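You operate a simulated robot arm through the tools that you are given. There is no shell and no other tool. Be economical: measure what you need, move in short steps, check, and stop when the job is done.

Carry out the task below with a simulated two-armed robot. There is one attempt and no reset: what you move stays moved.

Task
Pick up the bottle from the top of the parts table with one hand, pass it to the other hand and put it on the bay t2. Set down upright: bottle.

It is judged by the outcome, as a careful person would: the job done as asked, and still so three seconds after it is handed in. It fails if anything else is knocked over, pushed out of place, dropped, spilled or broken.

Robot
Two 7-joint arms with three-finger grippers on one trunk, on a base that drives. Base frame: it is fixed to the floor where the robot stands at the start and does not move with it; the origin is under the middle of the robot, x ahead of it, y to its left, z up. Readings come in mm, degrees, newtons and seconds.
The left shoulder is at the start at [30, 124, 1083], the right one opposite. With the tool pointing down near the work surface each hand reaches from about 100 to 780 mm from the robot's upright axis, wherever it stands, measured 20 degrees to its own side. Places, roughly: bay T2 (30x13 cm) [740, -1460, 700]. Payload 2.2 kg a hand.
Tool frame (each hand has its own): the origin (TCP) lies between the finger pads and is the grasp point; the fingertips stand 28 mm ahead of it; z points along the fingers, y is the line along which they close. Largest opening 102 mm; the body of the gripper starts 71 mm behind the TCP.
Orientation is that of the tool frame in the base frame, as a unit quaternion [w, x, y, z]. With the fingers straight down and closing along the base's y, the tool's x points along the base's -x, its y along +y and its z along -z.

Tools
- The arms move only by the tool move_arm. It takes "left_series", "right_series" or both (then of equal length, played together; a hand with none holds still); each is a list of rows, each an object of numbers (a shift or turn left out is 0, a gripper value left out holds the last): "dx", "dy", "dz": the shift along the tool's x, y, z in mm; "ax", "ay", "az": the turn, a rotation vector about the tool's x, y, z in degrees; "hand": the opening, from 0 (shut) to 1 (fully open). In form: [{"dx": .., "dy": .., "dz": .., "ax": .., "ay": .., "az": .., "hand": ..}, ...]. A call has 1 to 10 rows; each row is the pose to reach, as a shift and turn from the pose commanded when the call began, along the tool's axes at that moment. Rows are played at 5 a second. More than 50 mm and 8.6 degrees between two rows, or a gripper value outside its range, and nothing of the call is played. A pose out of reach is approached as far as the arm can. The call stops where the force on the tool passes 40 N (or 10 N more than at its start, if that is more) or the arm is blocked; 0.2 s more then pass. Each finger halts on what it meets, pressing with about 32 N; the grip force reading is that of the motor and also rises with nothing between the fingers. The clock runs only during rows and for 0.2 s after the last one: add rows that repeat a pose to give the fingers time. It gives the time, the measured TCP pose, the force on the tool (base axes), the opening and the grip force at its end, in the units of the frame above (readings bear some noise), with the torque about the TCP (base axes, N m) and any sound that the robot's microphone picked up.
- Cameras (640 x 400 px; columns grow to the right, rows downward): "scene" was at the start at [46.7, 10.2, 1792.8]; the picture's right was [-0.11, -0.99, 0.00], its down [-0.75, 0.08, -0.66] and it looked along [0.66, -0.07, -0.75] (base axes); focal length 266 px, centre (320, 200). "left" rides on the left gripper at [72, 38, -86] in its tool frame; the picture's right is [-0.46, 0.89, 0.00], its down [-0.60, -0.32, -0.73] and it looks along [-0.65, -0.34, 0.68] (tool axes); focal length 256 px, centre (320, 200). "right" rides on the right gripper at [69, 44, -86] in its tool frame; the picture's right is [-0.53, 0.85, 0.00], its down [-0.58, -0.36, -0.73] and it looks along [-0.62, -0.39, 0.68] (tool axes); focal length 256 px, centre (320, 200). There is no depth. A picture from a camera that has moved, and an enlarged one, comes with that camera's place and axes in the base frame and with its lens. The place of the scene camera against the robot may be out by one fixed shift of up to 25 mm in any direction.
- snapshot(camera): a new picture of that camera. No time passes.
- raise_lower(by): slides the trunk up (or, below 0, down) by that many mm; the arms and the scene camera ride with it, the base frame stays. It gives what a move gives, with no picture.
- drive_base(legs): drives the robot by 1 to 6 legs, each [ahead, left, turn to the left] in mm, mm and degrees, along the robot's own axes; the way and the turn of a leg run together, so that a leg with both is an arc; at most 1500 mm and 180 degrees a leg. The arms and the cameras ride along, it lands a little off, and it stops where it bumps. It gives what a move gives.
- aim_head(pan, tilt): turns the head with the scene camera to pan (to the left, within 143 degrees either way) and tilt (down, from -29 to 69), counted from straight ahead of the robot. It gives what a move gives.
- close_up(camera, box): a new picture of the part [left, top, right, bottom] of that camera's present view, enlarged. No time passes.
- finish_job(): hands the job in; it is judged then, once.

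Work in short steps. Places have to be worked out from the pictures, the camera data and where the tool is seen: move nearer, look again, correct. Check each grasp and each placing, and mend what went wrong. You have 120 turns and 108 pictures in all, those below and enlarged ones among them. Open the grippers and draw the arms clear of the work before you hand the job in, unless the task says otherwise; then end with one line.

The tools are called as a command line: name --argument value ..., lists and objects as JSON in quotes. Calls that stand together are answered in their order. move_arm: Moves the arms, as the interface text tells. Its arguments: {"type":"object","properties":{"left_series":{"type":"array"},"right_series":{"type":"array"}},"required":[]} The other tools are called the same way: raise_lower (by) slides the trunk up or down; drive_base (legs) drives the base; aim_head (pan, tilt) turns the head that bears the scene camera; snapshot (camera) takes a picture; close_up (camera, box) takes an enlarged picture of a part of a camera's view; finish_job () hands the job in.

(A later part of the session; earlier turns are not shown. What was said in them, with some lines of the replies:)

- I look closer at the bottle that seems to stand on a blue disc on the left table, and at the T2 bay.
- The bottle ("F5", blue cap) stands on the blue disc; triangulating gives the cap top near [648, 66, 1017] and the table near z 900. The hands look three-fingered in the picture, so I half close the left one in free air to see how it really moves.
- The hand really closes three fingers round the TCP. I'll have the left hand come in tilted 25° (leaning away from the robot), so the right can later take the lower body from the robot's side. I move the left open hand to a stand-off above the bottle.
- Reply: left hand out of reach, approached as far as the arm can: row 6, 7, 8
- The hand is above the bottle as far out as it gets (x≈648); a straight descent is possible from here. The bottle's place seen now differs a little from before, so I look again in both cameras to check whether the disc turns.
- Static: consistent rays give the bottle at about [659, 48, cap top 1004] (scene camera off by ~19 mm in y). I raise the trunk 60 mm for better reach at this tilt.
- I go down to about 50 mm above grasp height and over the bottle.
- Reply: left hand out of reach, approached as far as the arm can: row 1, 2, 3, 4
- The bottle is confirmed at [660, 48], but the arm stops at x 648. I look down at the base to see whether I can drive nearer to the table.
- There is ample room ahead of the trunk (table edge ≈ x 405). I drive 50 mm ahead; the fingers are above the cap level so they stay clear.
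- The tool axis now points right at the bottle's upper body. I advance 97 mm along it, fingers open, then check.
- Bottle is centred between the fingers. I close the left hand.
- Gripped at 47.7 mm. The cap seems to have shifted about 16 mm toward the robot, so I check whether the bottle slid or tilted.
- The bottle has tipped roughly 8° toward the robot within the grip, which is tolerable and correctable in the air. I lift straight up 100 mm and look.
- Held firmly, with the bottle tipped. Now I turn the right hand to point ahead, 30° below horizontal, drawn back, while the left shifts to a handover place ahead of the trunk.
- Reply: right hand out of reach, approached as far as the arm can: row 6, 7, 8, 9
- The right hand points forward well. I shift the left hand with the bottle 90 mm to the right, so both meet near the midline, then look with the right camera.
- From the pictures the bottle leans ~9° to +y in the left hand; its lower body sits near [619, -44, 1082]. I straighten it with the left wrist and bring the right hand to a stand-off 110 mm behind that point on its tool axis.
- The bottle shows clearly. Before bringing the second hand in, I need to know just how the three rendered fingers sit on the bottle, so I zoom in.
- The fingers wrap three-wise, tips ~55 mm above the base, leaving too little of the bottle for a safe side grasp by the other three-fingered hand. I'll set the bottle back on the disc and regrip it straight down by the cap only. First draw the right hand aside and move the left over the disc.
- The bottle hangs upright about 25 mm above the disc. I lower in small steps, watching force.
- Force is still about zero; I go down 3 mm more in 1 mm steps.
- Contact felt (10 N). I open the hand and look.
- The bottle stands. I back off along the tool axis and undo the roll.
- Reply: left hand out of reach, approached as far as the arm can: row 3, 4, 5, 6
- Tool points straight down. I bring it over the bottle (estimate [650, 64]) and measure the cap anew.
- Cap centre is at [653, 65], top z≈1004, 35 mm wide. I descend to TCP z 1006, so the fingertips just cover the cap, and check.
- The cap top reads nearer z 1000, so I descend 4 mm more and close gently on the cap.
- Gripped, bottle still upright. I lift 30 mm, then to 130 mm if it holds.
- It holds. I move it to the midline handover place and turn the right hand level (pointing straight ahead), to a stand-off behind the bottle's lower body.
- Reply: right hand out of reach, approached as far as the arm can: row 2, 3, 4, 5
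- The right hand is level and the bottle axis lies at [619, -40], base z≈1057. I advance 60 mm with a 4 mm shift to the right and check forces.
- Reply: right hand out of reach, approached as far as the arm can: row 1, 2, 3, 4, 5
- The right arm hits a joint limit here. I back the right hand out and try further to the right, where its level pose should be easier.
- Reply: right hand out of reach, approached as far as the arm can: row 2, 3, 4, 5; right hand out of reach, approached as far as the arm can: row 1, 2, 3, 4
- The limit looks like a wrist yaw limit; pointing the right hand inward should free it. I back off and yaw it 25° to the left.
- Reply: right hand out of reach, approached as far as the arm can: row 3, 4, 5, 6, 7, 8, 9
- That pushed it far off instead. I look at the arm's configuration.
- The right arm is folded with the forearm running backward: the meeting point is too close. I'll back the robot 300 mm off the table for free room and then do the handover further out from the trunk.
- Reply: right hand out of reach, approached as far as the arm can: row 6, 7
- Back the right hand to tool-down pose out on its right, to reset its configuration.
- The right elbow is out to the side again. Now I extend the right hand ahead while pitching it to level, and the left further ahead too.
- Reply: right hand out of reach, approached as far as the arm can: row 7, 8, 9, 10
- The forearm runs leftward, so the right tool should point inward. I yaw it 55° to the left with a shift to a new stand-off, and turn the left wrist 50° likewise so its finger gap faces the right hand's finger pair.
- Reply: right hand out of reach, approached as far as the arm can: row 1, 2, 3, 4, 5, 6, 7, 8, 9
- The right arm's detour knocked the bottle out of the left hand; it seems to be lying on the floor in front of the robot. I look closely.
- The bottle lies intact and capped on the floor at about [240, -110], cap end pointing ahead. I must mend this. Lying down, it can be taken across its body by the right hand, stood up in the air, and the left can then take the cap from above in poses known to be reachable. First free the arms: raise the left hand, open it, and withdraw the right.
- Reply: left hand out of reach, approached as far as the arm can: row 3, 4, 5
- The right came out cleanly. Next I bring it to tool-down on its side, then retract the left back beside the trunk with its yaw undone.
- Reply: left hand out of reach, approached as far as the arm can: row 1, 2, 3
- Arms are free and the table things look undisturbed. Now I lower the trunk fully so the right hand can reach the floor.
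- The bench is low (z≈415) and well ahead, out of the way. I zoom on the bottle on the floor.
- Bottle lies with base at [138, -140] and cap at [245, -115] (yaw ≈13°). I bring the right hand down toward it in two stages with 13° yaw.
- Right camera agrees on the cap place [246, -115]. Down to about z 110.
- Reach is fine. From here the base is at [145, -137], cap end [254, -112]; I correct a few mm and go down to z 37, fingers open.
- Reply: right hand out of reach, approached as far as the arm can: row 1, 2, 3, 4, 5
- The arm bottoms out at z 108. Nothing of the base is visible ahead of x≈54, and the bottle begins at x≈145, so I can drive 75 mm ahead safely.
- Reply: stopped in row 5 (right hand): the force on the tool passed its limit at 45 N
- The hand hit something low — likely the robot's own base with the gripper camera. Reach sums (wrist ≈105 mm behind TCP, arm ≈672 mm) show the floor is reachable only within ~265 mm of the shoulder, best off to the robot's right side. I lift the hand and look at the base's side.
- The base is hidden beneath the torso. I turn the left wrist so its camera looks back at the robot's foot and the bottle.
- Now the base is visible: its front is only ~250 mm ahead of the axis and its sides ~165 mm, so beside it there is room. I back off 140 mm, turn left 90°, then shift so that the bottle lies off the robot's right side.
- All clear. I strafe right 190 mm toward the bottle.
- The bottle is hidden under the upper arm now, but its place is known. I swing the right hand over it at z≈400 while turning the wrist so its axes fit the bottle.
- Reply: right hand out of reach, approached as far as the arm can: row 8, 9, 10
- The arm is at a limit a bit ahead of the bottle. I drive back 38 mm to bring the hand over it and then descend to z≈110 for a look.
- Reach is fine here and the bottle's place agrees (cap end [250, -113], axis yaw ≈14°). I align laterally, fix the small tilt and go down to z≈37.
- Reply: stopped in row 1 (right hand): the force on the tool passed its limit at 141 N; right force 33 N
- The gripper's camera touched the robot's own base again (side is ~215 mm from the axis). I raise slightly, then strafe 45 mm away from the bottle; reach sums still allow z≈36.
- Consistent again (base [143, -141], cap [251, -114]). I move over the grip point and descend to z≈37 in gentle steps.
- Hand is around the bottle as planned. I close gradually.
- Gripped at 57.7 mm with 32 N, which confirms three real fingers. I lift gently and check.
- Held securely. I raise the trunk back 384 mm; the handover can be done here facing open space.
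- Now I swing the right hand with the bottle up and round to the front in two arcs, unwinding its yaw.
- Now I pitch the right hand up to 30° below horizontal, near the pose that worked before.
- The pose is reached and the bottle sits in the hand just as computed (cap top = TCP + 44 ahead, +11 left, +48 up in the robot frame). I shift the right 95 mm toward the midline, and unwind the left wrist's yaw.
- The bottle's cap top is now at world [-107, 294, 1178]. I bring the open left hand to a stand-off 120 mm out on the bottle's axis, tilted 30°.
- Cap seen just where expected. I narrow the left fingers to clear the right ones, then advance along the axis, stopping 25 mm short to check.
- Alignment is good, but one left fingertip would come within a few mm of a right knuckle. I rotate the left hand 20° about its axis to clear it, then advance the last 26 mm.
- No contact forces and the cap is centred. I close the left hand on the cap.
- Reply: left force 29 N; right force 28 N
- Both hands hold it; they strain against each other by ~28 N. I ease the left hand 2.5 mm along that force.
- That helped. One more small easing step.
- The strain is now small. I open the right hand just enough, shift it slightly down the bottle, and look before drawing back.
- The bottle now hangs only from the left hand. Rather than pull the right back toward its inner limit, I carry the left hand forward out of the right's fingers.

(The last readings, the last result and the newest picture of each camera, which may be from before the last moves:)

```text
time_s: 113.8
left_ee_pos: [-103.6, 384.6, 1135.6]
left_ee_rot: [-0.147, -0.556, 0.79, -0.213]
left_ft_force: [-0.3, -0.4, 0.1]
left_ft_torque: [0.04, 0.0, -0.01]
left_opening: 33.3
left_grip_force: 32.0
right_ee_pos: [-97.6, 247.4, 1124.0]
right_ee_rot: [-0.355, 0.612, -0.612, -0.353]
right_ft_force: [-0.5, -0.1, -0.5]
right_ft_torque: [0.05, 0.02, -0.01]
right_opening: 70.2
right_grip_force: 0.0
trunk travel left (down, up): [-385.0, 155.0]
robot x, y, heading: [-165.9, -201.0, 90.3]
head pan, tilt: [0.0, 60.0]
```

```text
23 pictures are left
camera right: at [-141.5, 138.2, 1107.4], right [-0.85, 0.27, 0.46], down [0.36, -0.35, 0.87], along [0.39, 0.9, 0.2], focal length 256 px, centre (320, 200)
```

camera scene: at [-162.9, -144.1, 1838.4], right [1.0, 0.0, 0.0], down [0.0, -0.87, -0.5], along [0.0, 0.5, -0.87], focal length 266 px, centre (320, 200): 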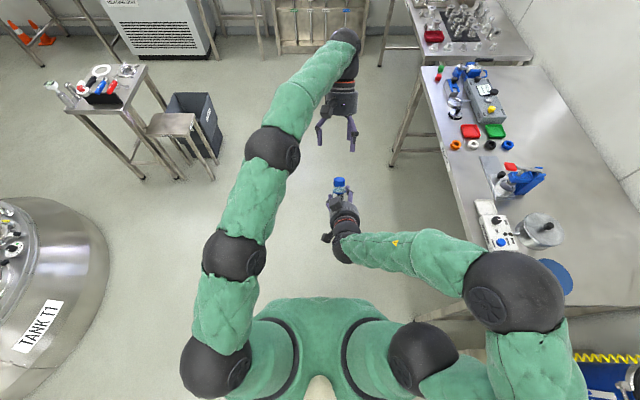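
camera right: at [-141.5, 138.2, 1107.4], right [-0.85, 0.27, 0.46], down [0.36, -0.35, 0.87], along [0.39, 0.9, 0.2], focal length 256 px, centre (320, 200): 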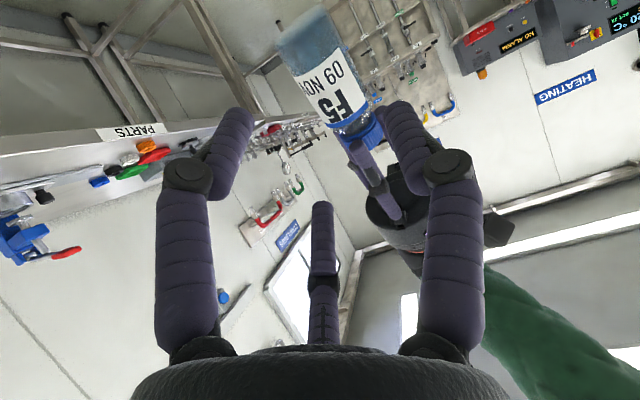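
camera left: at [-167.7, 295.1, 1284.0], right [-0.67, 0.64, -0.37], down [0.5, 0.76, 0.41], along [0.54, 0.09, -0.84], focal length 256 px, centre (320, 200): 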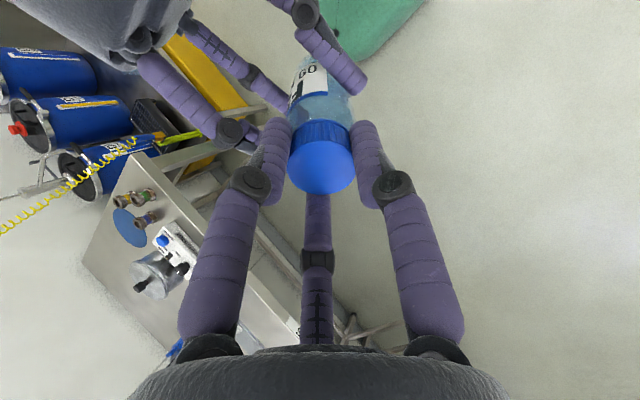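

Handover done: the left holds the bottle clear. I move the left sideways away and undo its axial turn; then straighten it and fold the right back to tool-down.

move_arm --left_series '[{"dx": 12, "dy": 33}, {"dx": 24, "dy": 66}, {"dx": 36, "dy": 99}, {"dx": 48, "dy": 132}, {"dx": 58, "dy": 160, "az": -7}, {"dx": 68, "dy": 188, "az": -14}, {"dx": 68, "dy": 188, "az": -20}, {"dx": 68, "dy": 188, "az": -20}]'

move_arm --left_series '[{"ay": -4}, {"ay": -8}, {"ay": -12}, {"ay": -16}, {"ay": -20}, {"ay": -24}, {"ay": -28}, {"ay": -30}, {"ay": -30}]' --right_series '[{"dy": -15, "ay": 7.5}, {"dy": -30, "ay": 15}, {"dy": -45, "ay": 22.5}, {"dy": -60, "ay": 30}, {"dy": -75, "ay": 37.5}, {"dy": -90, "ay": 45}, {"dy": -105, "ay": 52.5}, {"dy": -120, "ay": 60}, {"dy": -130, "ay": 60}]'

snapshot --camera "scene"

snapshot --camera "left"

```text
time_s: 115.6
left_ee_pos: [-303.7, 383.8, 1133.9]
left_ee_rot: [0.182, 0.684, -0.682, 0.184]
left_ft_force: [1.3, -0.3, 0.7]
left_ft_torque: [0.03, 0.01, 0.01]
left_opening: 33.4
left_grip_force: 32.2
right_ee_pos: [-98.1, 248.2, 1124.1]
right_ee_rot: [-0.355, 0.613, -0.612, -0.352]
right_ft_force: [-0.2, 0.2, -0.8]
right_ft_torque: [0.0, 0.02, 0.01]
right_opening: 70.1
right_grip_force: 0.0
trunk travel left (down, up): [-385.0, 155.0]
robot x, y, heading: [-165.8, -204.3, 90.0]
head pan, tilt: [0.0, 60.0]
```

```text
time_s: 117.6
left_ee_pos: [-304.3, 383.1, 1134.6]
left_ee_rot: [0.0, 0.708, -0.706, 0.001]
left_ft_force: [0.0, -1.0, 0.8]
left_ft_torque: [-0.01, 0.02, 0.02]
left_opening: 33.3
left_grip_force: 32.5
right_ee_pos: [33.6, 246.4, 1124.1]
right_ee_rot: [-0.001, -0.706, 0.708, -0.001]
right_ft_force: [-0.1, -0.6, 0.5]
right_ft_torque: [0.01, 0.05, -0.02]
right_opening: 70.6
right_grip_force: 0.0
trunk travel left (down, up): [-385.0, 155.0]
robot x, y, heading: [-167.4, -201.2, 90.3]
head pan, tilt: [0.0, 60.0]
```

```text
22 pictures are left
camera scene: at [-164.8, -146.8, 1838.5], right [1.0, 0.0, 0.0], down [0.0, -0.87, -0.5], along [0.0, 0.5, -0.87], focal length 266 px, centre (320, 200)
```

scene: 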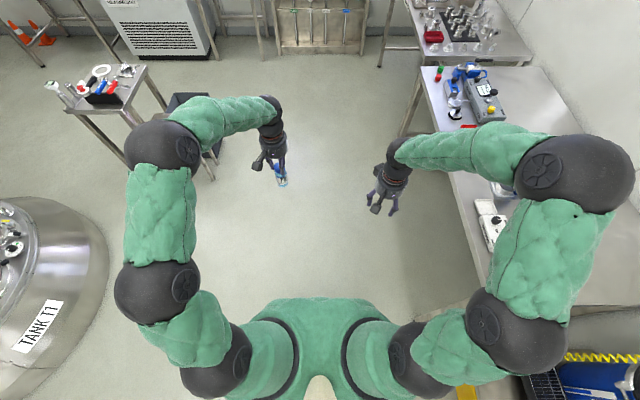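

```text
21 pictures are left
camera left: at [-341.9, 311.3, 1219.6], right [-0.89, 0.46, 0.0], down [0.32, 0.6, 0.73], along [0.34, 0.65, -0.68], focal length 256 px, centre (320, 200)
```

left: 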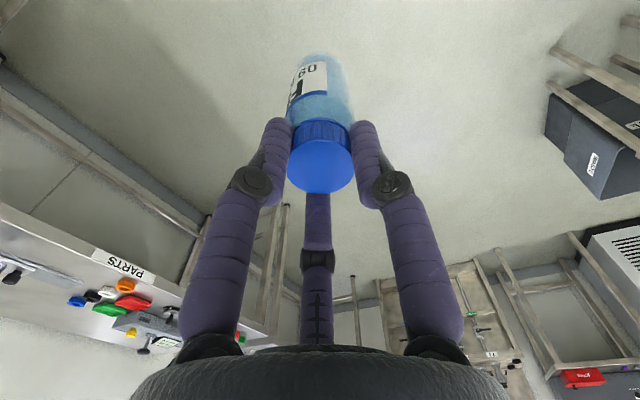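

The left holds the bottle upright. Now I drive: sidestep away from the table, turn back to face the wall, and strafe right to in front of T2.

drive_base --legs '[[0, 300, 0], [0, 0, -90], [215, -1368, 0]]'

aim_head --pan 0 --tilt 45

snapshot --camera "scene"

```text
time_s: 130.0
left_ee_pos: [367.3, -1451.8, 1133.0]
left_ee_rot: [0.001, 0.0, 1.0, 0.001]
left_ft_force: [0.2, 0.6, -0.3]
left_ft_torque: [-0.02, -0.01, -0.05]
left_opening: 33.3
left_grip_force: 32.0
right_ee_pos: [229.5, -1790.3, 1125.2]
right_ee_rot: [0.0, 0.003, 1.0, -0.002]
right_ft_force: [-0.8, 0.1, -0.4]
right_ft_torque: [0.01, 0.01, 0.0]
right_opening: 70.6
right_grip_force: 0.0
trunk travel left (down, up): [-385.0, 155.0]
robot x, y, heading: [-220.5, -1592.1, 0.0]
head pan, tilt: [0.0, 60.0]
```

```text
time_s: 130.8
left_ee_pos: [366.8, -1452.7, 1133.7]
left_ee_rot: [0.0, -0.001, 1.0, 0.0]
left_ft_force: [0.4, 0.2, 0.1]
left_ft_torque: [-0.03, 0.01, 0.0]
left_opening: 33.6
left_grip_force: 32.5
right_ee_pos: [229.2, -1789.6, 1125.6]
right_ee_rot: [0.0, 0.003, 1.0, -0.002]
right_ft_force: [0.7, -0.5, -0.1]
right_ft_torque: [-0.01, 0.02, 0.01]
right_opening: 70.5
right_grip_force: 0.0
trunk travel left (down, up): [-385.0, 155.0]
robot x, y, heading: [-220.0, -1591.3, 0.1]
head pan, tilt: [0.0, 45.0]
```

```text
20 pictures are left
camera scene: at [-170.0, -1573.0, 1857.9], right [0.0, -1.0, 0.0], down [-0.71, 0.0, -0.71], along [0.71, 0.0, -0.71], focal length 266 px, centre (320, 200)
```

scene: 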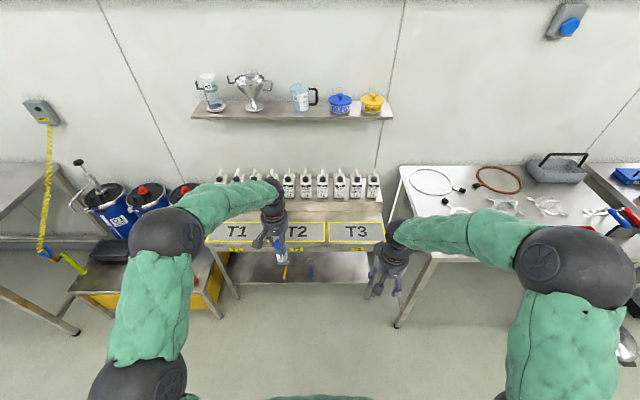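

T2 lies straight ahead of the left hand. I draw the right hand back, and lower the trunk 250 mm here in the open before going in under the wall shelf's height.

move_arm --right_series '[{"dx": 30}, {"dx": 60}, {"dx": 90}, {"dx": 120}, {"dx": 150}, {"dx": 180}]'

raise_lower --by -250

snapshot --camera "left"

snapshot --camera "scene"

```text
time_s: 132.2
left_ee_pos: [364.6, -1452.8, 1133.4]
left_ee_rot: [0.0, -0.001, 1.0, 0.0]
left_ft_force: [-0.3, 1.0, -0.4]
left_ft_torque: [0.0, -0.04, 0.02]
left_opening: 33.2
left_grip_force: 31.9
right_ee_pos: [47.4, -1789.2, 1125.5]
right_ee_rot: [0.0, 0.002, 1.0, -0.001]
right_ft_force: [0.1, -0.4, -0.1]
right_ft_torque: [-0.01, -0.03, -0.02]
right_opening: 70.4
right_grip_force: 0.0
trunk travel left (down, up): [-385.0, 155.0]
robot x, y, heading: [-218.9, -1594.0, 0.1]
head pan, tilt: [0.0, 45.0]
```

```text
time_s: 134.8
left_ee_pos: [365.6, -1453.2, 883.6]
left_ee_rot: [0.0, -0.002, 1.0, 0.0]
left_ft_force: [0.3, -0.2, 0.4]
left_ft_torque: [0.0, 0.01, 0.03]
left_opening: 33.3
left_grip_force: 31.9
right_ee_pos: [48.2, -1789.3, 873.8]
right_ee_rot: [0.0, 0.002, 1.0, -0.002]
right_ft_force: [-0.2, 0.4, -0.4]
right_ft_torque: [0.0, 0.01, 0.03]
right_opening: 70.3
right_grip_force: 0.2
trunk travel left (down, up): [-135.0, 405.0]
robot x, y, heading: [-219.6, -1593.4, -0.0]
head pan, tilt: [0.0, 45.0]
```

```text
19 pictures are left
camera left: at [292.9, -1414.7, 969.7], right [0.46, 0.89, 0.0], down [0.6, -0.32, 0.73], along [0.65, -0.34, -0.68], focal length 256 px, centre (320, 200)
```

left: 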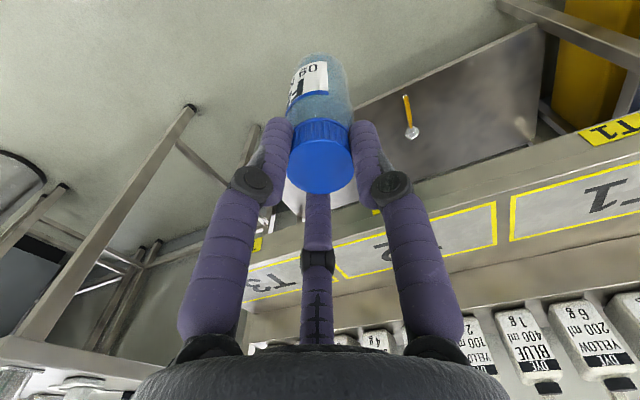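

```text
18 pictures are left
camera scene: at [-170.2, -1573.2, 1608.1], right [0.0, -1.0, 0.0], down [-0.71, 0.0, -0.71], along [0.71, 0.0, -0.71], focal length 266 px, centre (320, 200)
```

scene: 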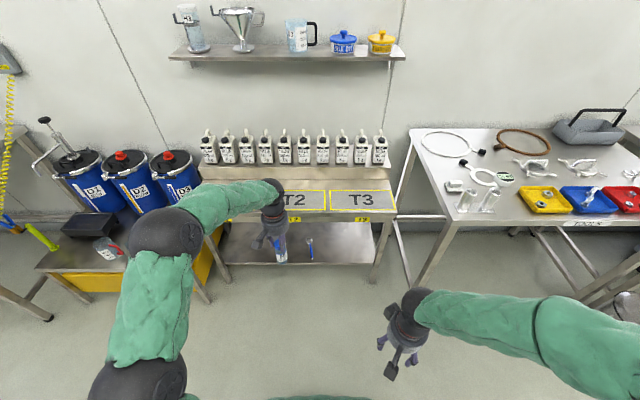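

T2 measures x 684–808, y centre ≈ -1458, agreeing with the given place. To keep the right arm off the tools table, I pull it back more, drive 290 mm ahead and 70 left, and will reach the rest with the left arm.

move_arm --right_series '[{"dx": 30}, {"dx": 60}, {"dx": 80}]'

drive_base --legs '[[290, 70, 0]]'

snapshot --camera "scene"

```text
time_s: 135.6
left_ee_pos: [366.2, -1452.6, 882.9]
left_ee_rot: [0.001, 0.0, 1.0, -0.001]
left_ft_force: [-0.7, 0.4, 0.0]
left_ft_torque: [0.02, -0.02, 0.02]
left_opening: 33.3
left_grip_force: 31.8
right_ee_pos: [-18.8, -1790.3, 879.5]
right_ee_rot: [0.011, 0.006, 1.0, 0.0]
right_ft_force: [1.8, 0.0, 0.9]
right_ft_torque: [0.08, 0.32, -0.1]
right_opening: 70.4
right_grip_force: 0.0
trunk travel left (down, up): [-135.0, 405.0]
robot x, y, heading: [-218.8, -1588.9, 0.2]
head pan, tilt: [0.0, 45.0]
stopped in row 3 (right hand): the force on the tool passed its limit at 61 N (the readings are from after the stop); the commanded pose is now the measured one
```

```text
time_s: 137.6
left_ee_pos: [654.2, -1380.5, 883.2]
left_ee_rot: [0.0, -0.002, 1.0, 0.0]
left_ft_force: [0.2, 1.1, 0.4]
left_ft_torque: [-0.03, 0.02, -0.01]
left_opening: 33.4
left_grip_force: 32.2
right_ee_pos: [270.6, -1718.8, 878.1]
right_ee_rot: [0.012, 0.004, 1.0, 0.002]
right_ft_force: [7.9, -0.5, -0.3]
right_ft_torque: [-0.01, 0.64, -0.33]
right_opening: 70.3
right_grip_force: 0.0
trunk travel left (down, up): [-135.0, 405.0]
robot x, y, heading: [68.7, -1518.5, 0.1]
head pan, tilt: [0.0, 45.0]
```

```text
17 pictures are left
camera scene: at [119.7, -1502.0, 1607.9], right [0.0, -1.0, 0.0], down [-0.71, 0.0, -0.71], along [0.71, 0.0, -0.71], focal length 266 px, centre (320, 200)
```

scene: 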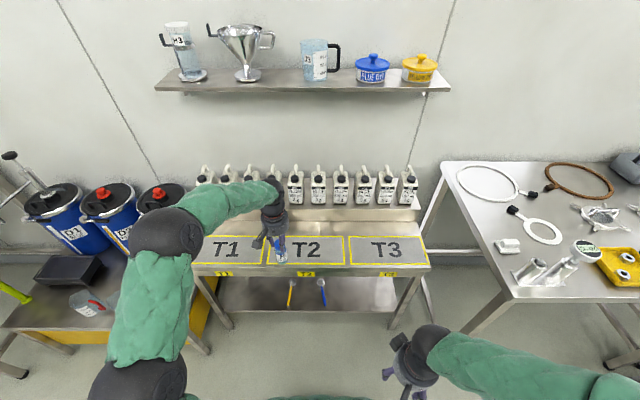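

The right gripper lightly touches the robot's torso, so I ease it forward 30 mm, while the left carries the bottle over T2's middle.

move_arm --right_series '[{"dx": -10}, {"dx": -20}, {"dx": -30}, {"dx": -30}, {"dx": -30}]' --left_series '[{"dx": -22, "dy": -20}, {"dx": -44, "dy": -40}, {"dx": -66, "dy": -60}, {"dx": -86, "dy": -79}, {"dx": -86, "dy": -79}]'

snapshot --camera "left"

close_up --camera "scene" --box '[190, 160, 430, 310]'

```text
time_s: 138.8
left_ee_pos: [740.7, -1459.5, 883.5]
left_ee_rot: [0.0, -0.002, 1.0, 0.001]
left_ft_force: [-1.1, -0.5, -0.2]
left_ft_torque: [0.0, 0.0, 0.02]
left_opening: 33.5
left_grip_force: 31.9
right_ee_pos: [300.7, -1719.9, 880.0]
right_ee_rot: [0.011, 0.005, 1.0, 0.001]
right_ft_force: [0.8, -0.5, 0.3]
right_ft_torque: [-0.01, -0.02, 0.04]
right_opening: 70.5
right_grip_force: 0.0
trunk travel left (down, up): [-135.0, 405.0]
robot x, y, heading: [66.3, -1520.2, 0.7]
head pan, tilt: [0.0, 45.0]
```

```text
16 pictures are left
camera left: at [667.8, -1421.7, 969.4], right [0.46, 0.89, 0.0], down [0.61, -0.32, 0.73], along [0.65, -0.34, -0.68], focal length 256 px, centre (320, 200)
```

left: 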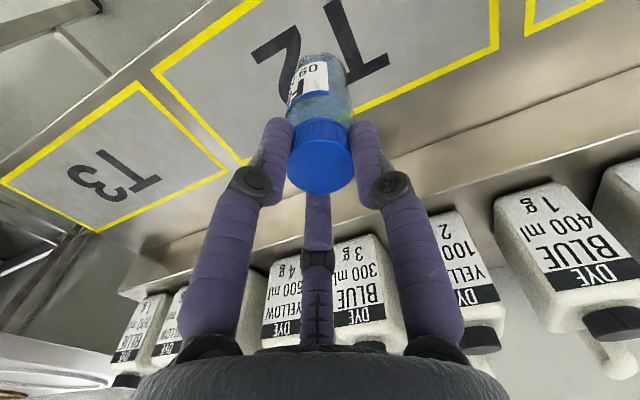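

```text
2.67 times, centred on (310, 235) of scene
camera zoom: at [118.3, -1502.2, 1607.9], right [0.0, -1.0, 0.0], down [-0.71, 0.0, -0.71], along [0.71, 0.0, -0.71], focal length 709 px, centre (347, 107)
```

zoom: 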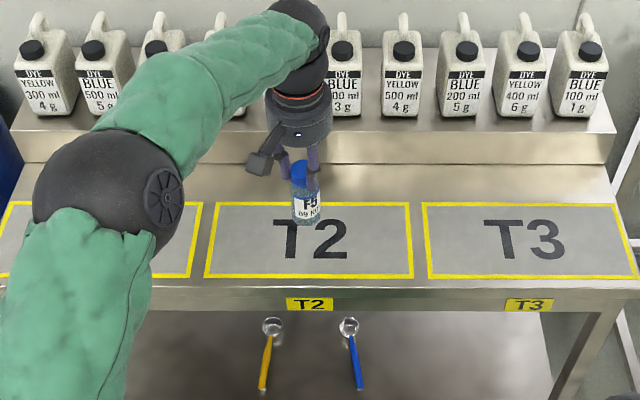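

Over T2's middle. I descend 55 mm and check.

move_arm --left_series '[{"dz": 15}, {"dz": 30}, {"dz": 45}, {"dz": 55}, {"dz": 55}]'

close_up --camera "scene" --box '[250, 170, 370, 270]'

```text
time_s: 140.0
left_ee_pos: [739.8, -1460.3, 829.3]
left_ee_rot: [-0.001, -0.002, 1.0, 0.0]
left_ft_force: [0.0, 0.1, 1.0]
left_ft_torque: [-0.02, 0.0, -0.02]
left_opening: 33.5
left_grip_force: 31.8
right_ee_pos: [300.8, -1720.1, 879.1]
right_ee_rot: [0.011, 0.004, 1.0, 0.001]
right_ft_force: [-0.2, -0.5, 0.5]
right_ft_torque: [0.02, 0.01, 0.0]
right_opening: 70.1
right_grip_force: 0.0
trunk travel left (down, up): [-135.0, 405.0]
robot x, y, heading: [67.7, -1518.8, 0.1]
head pan, tilt: [0.0, 45.0]
```

```text
4.00 times, centred on (310, 220) of scene
camera zoom: at [118.5, -1502.4, 1607.9], right [0.0, -1.0, 0.0], down [-0.71, 0.0, -0.71], along [0.71, 0.0, -0.71], focal length 1064 px, centre (360, 120)
```

zoom: 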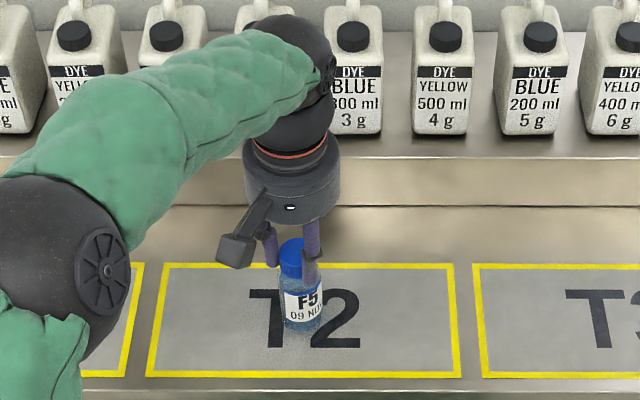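

The bottle leans ~4-5° toward +y in the grip. I correct that with a small wrist turn and descend 8 mm more.

move_arm --left_series '[{"ax": -2}, {"ax": -4.5, "dz": 3}, {"ax": -4.5, "dz": 8}, {"ax": -4.5, "dz": 8}]'

close_up --camera "scene" --box '[270, 190, 350, 250]'

snapshot --camera "left"

```text
time_s: 141.0
left_ee_pos: [740.3, -1459.9, 820.6]
left_ee_rot: [-0.001, -0.002, 0.999, 0.039]
left_ft_force: [-0.3, -0.1, 0.5]
left_ft_torque: [-0.01, 0.0, 0.03]
left_opening: 33.1
left_grip_force: 31.8
right_ee_pos: [300.2, -1719.8, 879.2]
right_ee_rot: [0.012, 0.004, 1.0, 0.001]
right_ft_force: [-0.1, 0.2, 0.6]
right_ft_torque: [0.02, 0.0, -0.01]
right_opening: 70.4
right_grip_force: 0.2
trunk travel left (down, up): [-135.0, 405.0]
robot x, y, heading: [69.9, -1522.4, 0.2]
head pan, tilt: [0.0, 45.0]
```

```text
6.67 times, centred on (310, 220) of scene
camera zoom: at [118.5, -1502.4, 1607.9], right [0.0, -1.0, 0.0], down [-0.71, 0.0, -0.71], along [0.71, 0.0, -0.71], focal length 1773 px, centre (387, 67)
```

zoom: 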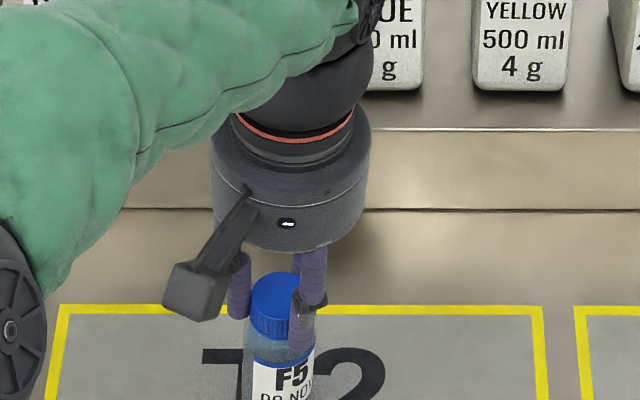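

```text
12 pictures are left
camera left: at [666.7, -1428.9, 909.3], right [0.46, 0.88, 0.07], down [0.61, -0.37, 0.7], along [0.65, -0.28, -0.71], focal length 256 px, centre (320, 200)
```

left: 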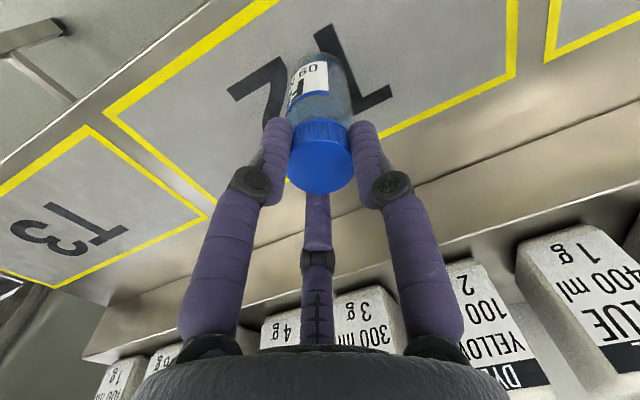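

Now upright. I lower in 1 mm steps, feeling for the surface.

move_arm --left_series '[{"dz": 1}, {"dz": 2}, {"dz": 3}]'

```text
time_s: 141.8
left_ee_pos: [739.5, -1458.6, 819.9]
left_ee_rot: [0.0, -0.001, 0.999, 0.04]
left_ft_force: [-2.1, -0.9, 5.0]
left_ft_torque: [-0.21, 0.27, -0.02]
left_opening: 33.3
left_grip_force: 32.0
right_ee_pos: [299.8, -1719.5, 879.3]
right_ee_rot: [0.013, 0.005, 1.0, 0.001]
right_ft_force: [-0.6, -0.9, -0.4]
right_ft_torque: [0.0, -0.01, 0.01]
right_opening: 70.2
right_grip_force: 0.1
trunk travel left (down, up): [-135.0, 405.0]
robot x, y, heading: [68.1, -1523.3, 0.4]
head pan, tilt: [0.0, 45.0]
```

Contact (≈5 N). One more mm, then I open the hand gradually.

move_arm --left_series '[{"dz": 0.7}, {"dz": 0.7, "hand": 0.36}, {"dz": 0.7, "hand": 0.42}, {"dz": 0.7, "hand": 0.55}, {"dz": 0.7, "hand": 0.7}, {"dz": 0.7, "hand": 0.85}, {"dz": 0.7, "hand": 1}, {"dz": 0.7, "hand": 1}]'

snapshot --camera "left"

```text
time_s: 143.6
left_ee_pos: [739.8, -1459.7, 816.6]
left_ee_rot: [0.0, -0.002, 0.999, 0.039]
left_ft_force: [0.3, 0.7, -1.4]
left_ft_torque: [0.01, -0.02, 0.01]
left_opening: 102.0
left_grip_force: 0.1
right_ee_pos: [300.0, -1719.6, 878.5]
right_ee_rot: [0.012, 0.004, 1.0, 0.001]
right_ft_force: [-0.6, -0.2, 0.9]
right_ft_torque: [-0.01, -0.01, 0.0]
right_opening: 70.7
right_grip_force: 0.0
trunk travel left (down, up): [-135.0, 405.0]
robot x, y, heading: [69.3, -1524.3, 0.2]
head pan, tilt: [0.0, 45.0]
```

```text
11 pictures are left
camera left: at [666.9, -1428.2, 905.6], right [0.46, 0.88, 0.07], down [0.61, -0.37, 0.7], along [0.65, -0.28, -0.71], focal length 256 px, centre (320, 200)
```

left: 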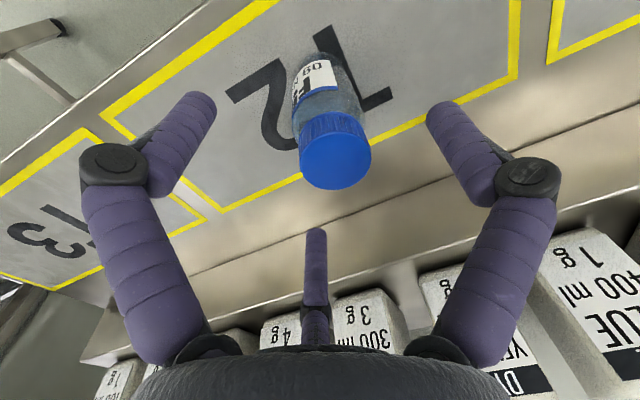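

The bottle stands on T2. I raise the left hand straight up, clear of it (tool axis is 4.5° off vertical, so I compensate sideways).

move_arm --left_series '[{"dz": -15, "dy": 1.2}, {"dz": -35, "dy": 2.8}, {"dz": -65, "dy": 5}, {"dz": -100, "dy": 8}, {"dz": -130, "dy": 10}, {"dz": -130, "dy": 10}]'

close_up --camera "scene" --box '[230, 150, 390, 270]'

```text
time_s: 145.0
left_ee_pos: [741.8, -1456.9, 947.5]
left_ee_rot: [0.0, -0.002, 0.999, 0.04]
left_ft_force: [-0.1, -0.4, 0.1]
left_ft_torque: [-0.01, 0.0, 0.0]
left_opening: 102.0
left_grip_force: 0.0
right_ee_pos: [299.9, -1719.4, 879.1]
right_ee_rot: [0.011, 0.004, 1.0, 0.0]
right_ft_force: [0.2, -0.9, 1.1]
right_ft_torque: [-0.04, 0.03, 0.04]
right_opening: 70.5
right_grip_force: 0.0
trunk travel left (down, up): [-135.0, 405.0]
robot x, y, heading: [69.1, -1522.4, 0.1]
head pan, tilt: [0.0, 45.0]
```

```text
3.33 times, centred on (310, 210) of scene
camera zoom: at [118.7, -1502.4, 1607.9], right [0.0, -1.0, 0.0], down [-0.71, 0.0, -0.71], along [0.71, 0.0, -0.71], focal length 887 px, centre (353, 167)
```

zoom: 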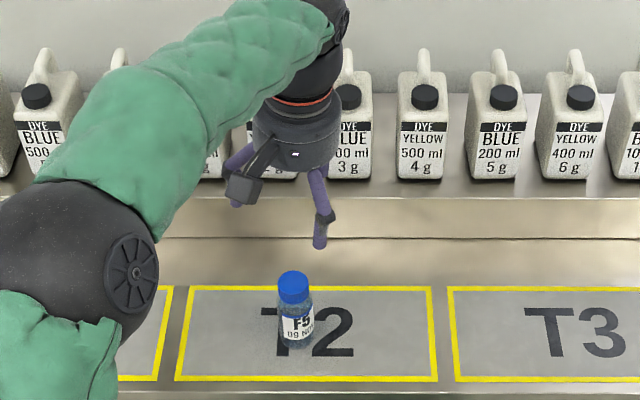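

The bottle stands upright inside T2, jugs untouched. I open the right hand fully and drive back 300 mm to draw both arms clear.

move_arm --right_series '[{"hand": 1}, {"hand": 1}]'

drive_base --legs '[[-300, 0, 0]]'

snapshot --camera "scene"

```text
time_s: 145.6
left_ee_pos: [741.7, -1456.6, 946.3]
left_ee_rot: [0.0, -0.002, 0.999, 0.039]
left_ft_force: [0.9, 0.3, 0.0]
left_ft_torque: [0.0, 0.01, -0.02]
left_opening: 102.2
left_grip_force: 0.0
right_ee_pos: [300.3, -1720.0, 878.2]
right_ee_rot: [0.011, 0.004, 1.0, 0.001]
right_ft_force: [-0.3, -0.1, -0.7]
right_ft_torque: [0.01, 0.01, 0.0]
right_opening: 102.2
right_grip_force: 0.1
trunk travel left (down, up): [-135.0, 405.0]
robot x, y, heading: [69.2, -1522.1, -0.1]
head pan, tilt: [0.0, 45.0]
```

```text
time_s: 147.7
left_ee_pos: [436.5, -1461.1, 948.1]
left_ee_rot: [0.001, -0.001, 0.999, 0.039]
left_ft_force: [0.2, -0.2, 0.1]
left_ft_torque: [-0.01, 0.01, 0.0]
left_opening: 102.1
left_grip_force: 0.1
right_ee_pos: [-5.3, -1722.4, 880.7]
right_ee_rot: [0.012, 0.006, 1.0, 0.0]
right_ft_force: [-0.3, 0.1, 0.3]
right_ft_torque: [-0.01, -0.02, -0.01]
right_opening: 102.0
right_grip_force: 0.1
trunk travel left (down, up): [-135.0, 405.0]
robot x, y, heading: [-234.3, -1521.8, -0.0]
head pan, tilt: [0.0, 45.0]
```

```text
9 pictures are left
camera scene: at [-186.7, -1503.3, 1608.0], right [0.0, -1.0, 0.0], down [-0.71, 0.0, -0.71], along [0.71, 0.0, -0.71], focal length 266 px, centre (320, 200)
```

scene: 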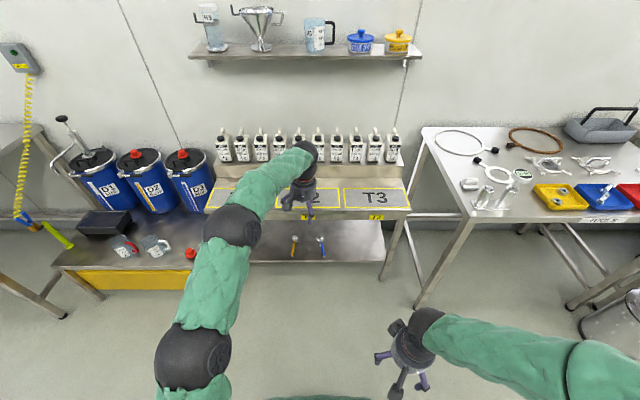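

Arms are clear and everything around stands in place; the bottle was last seen upright in T2 just before the withdrawal. I hand the job in.

finish_job

```text
The job is handed in.
```

The bottle is standing upright on bay T2 after a right-to-left handover, but I dropped it once. On the first handover attempt the right arm most likely struck it out of the left hand. I picked it up off the floor, still capped and with no damage I could see, before passing it again.
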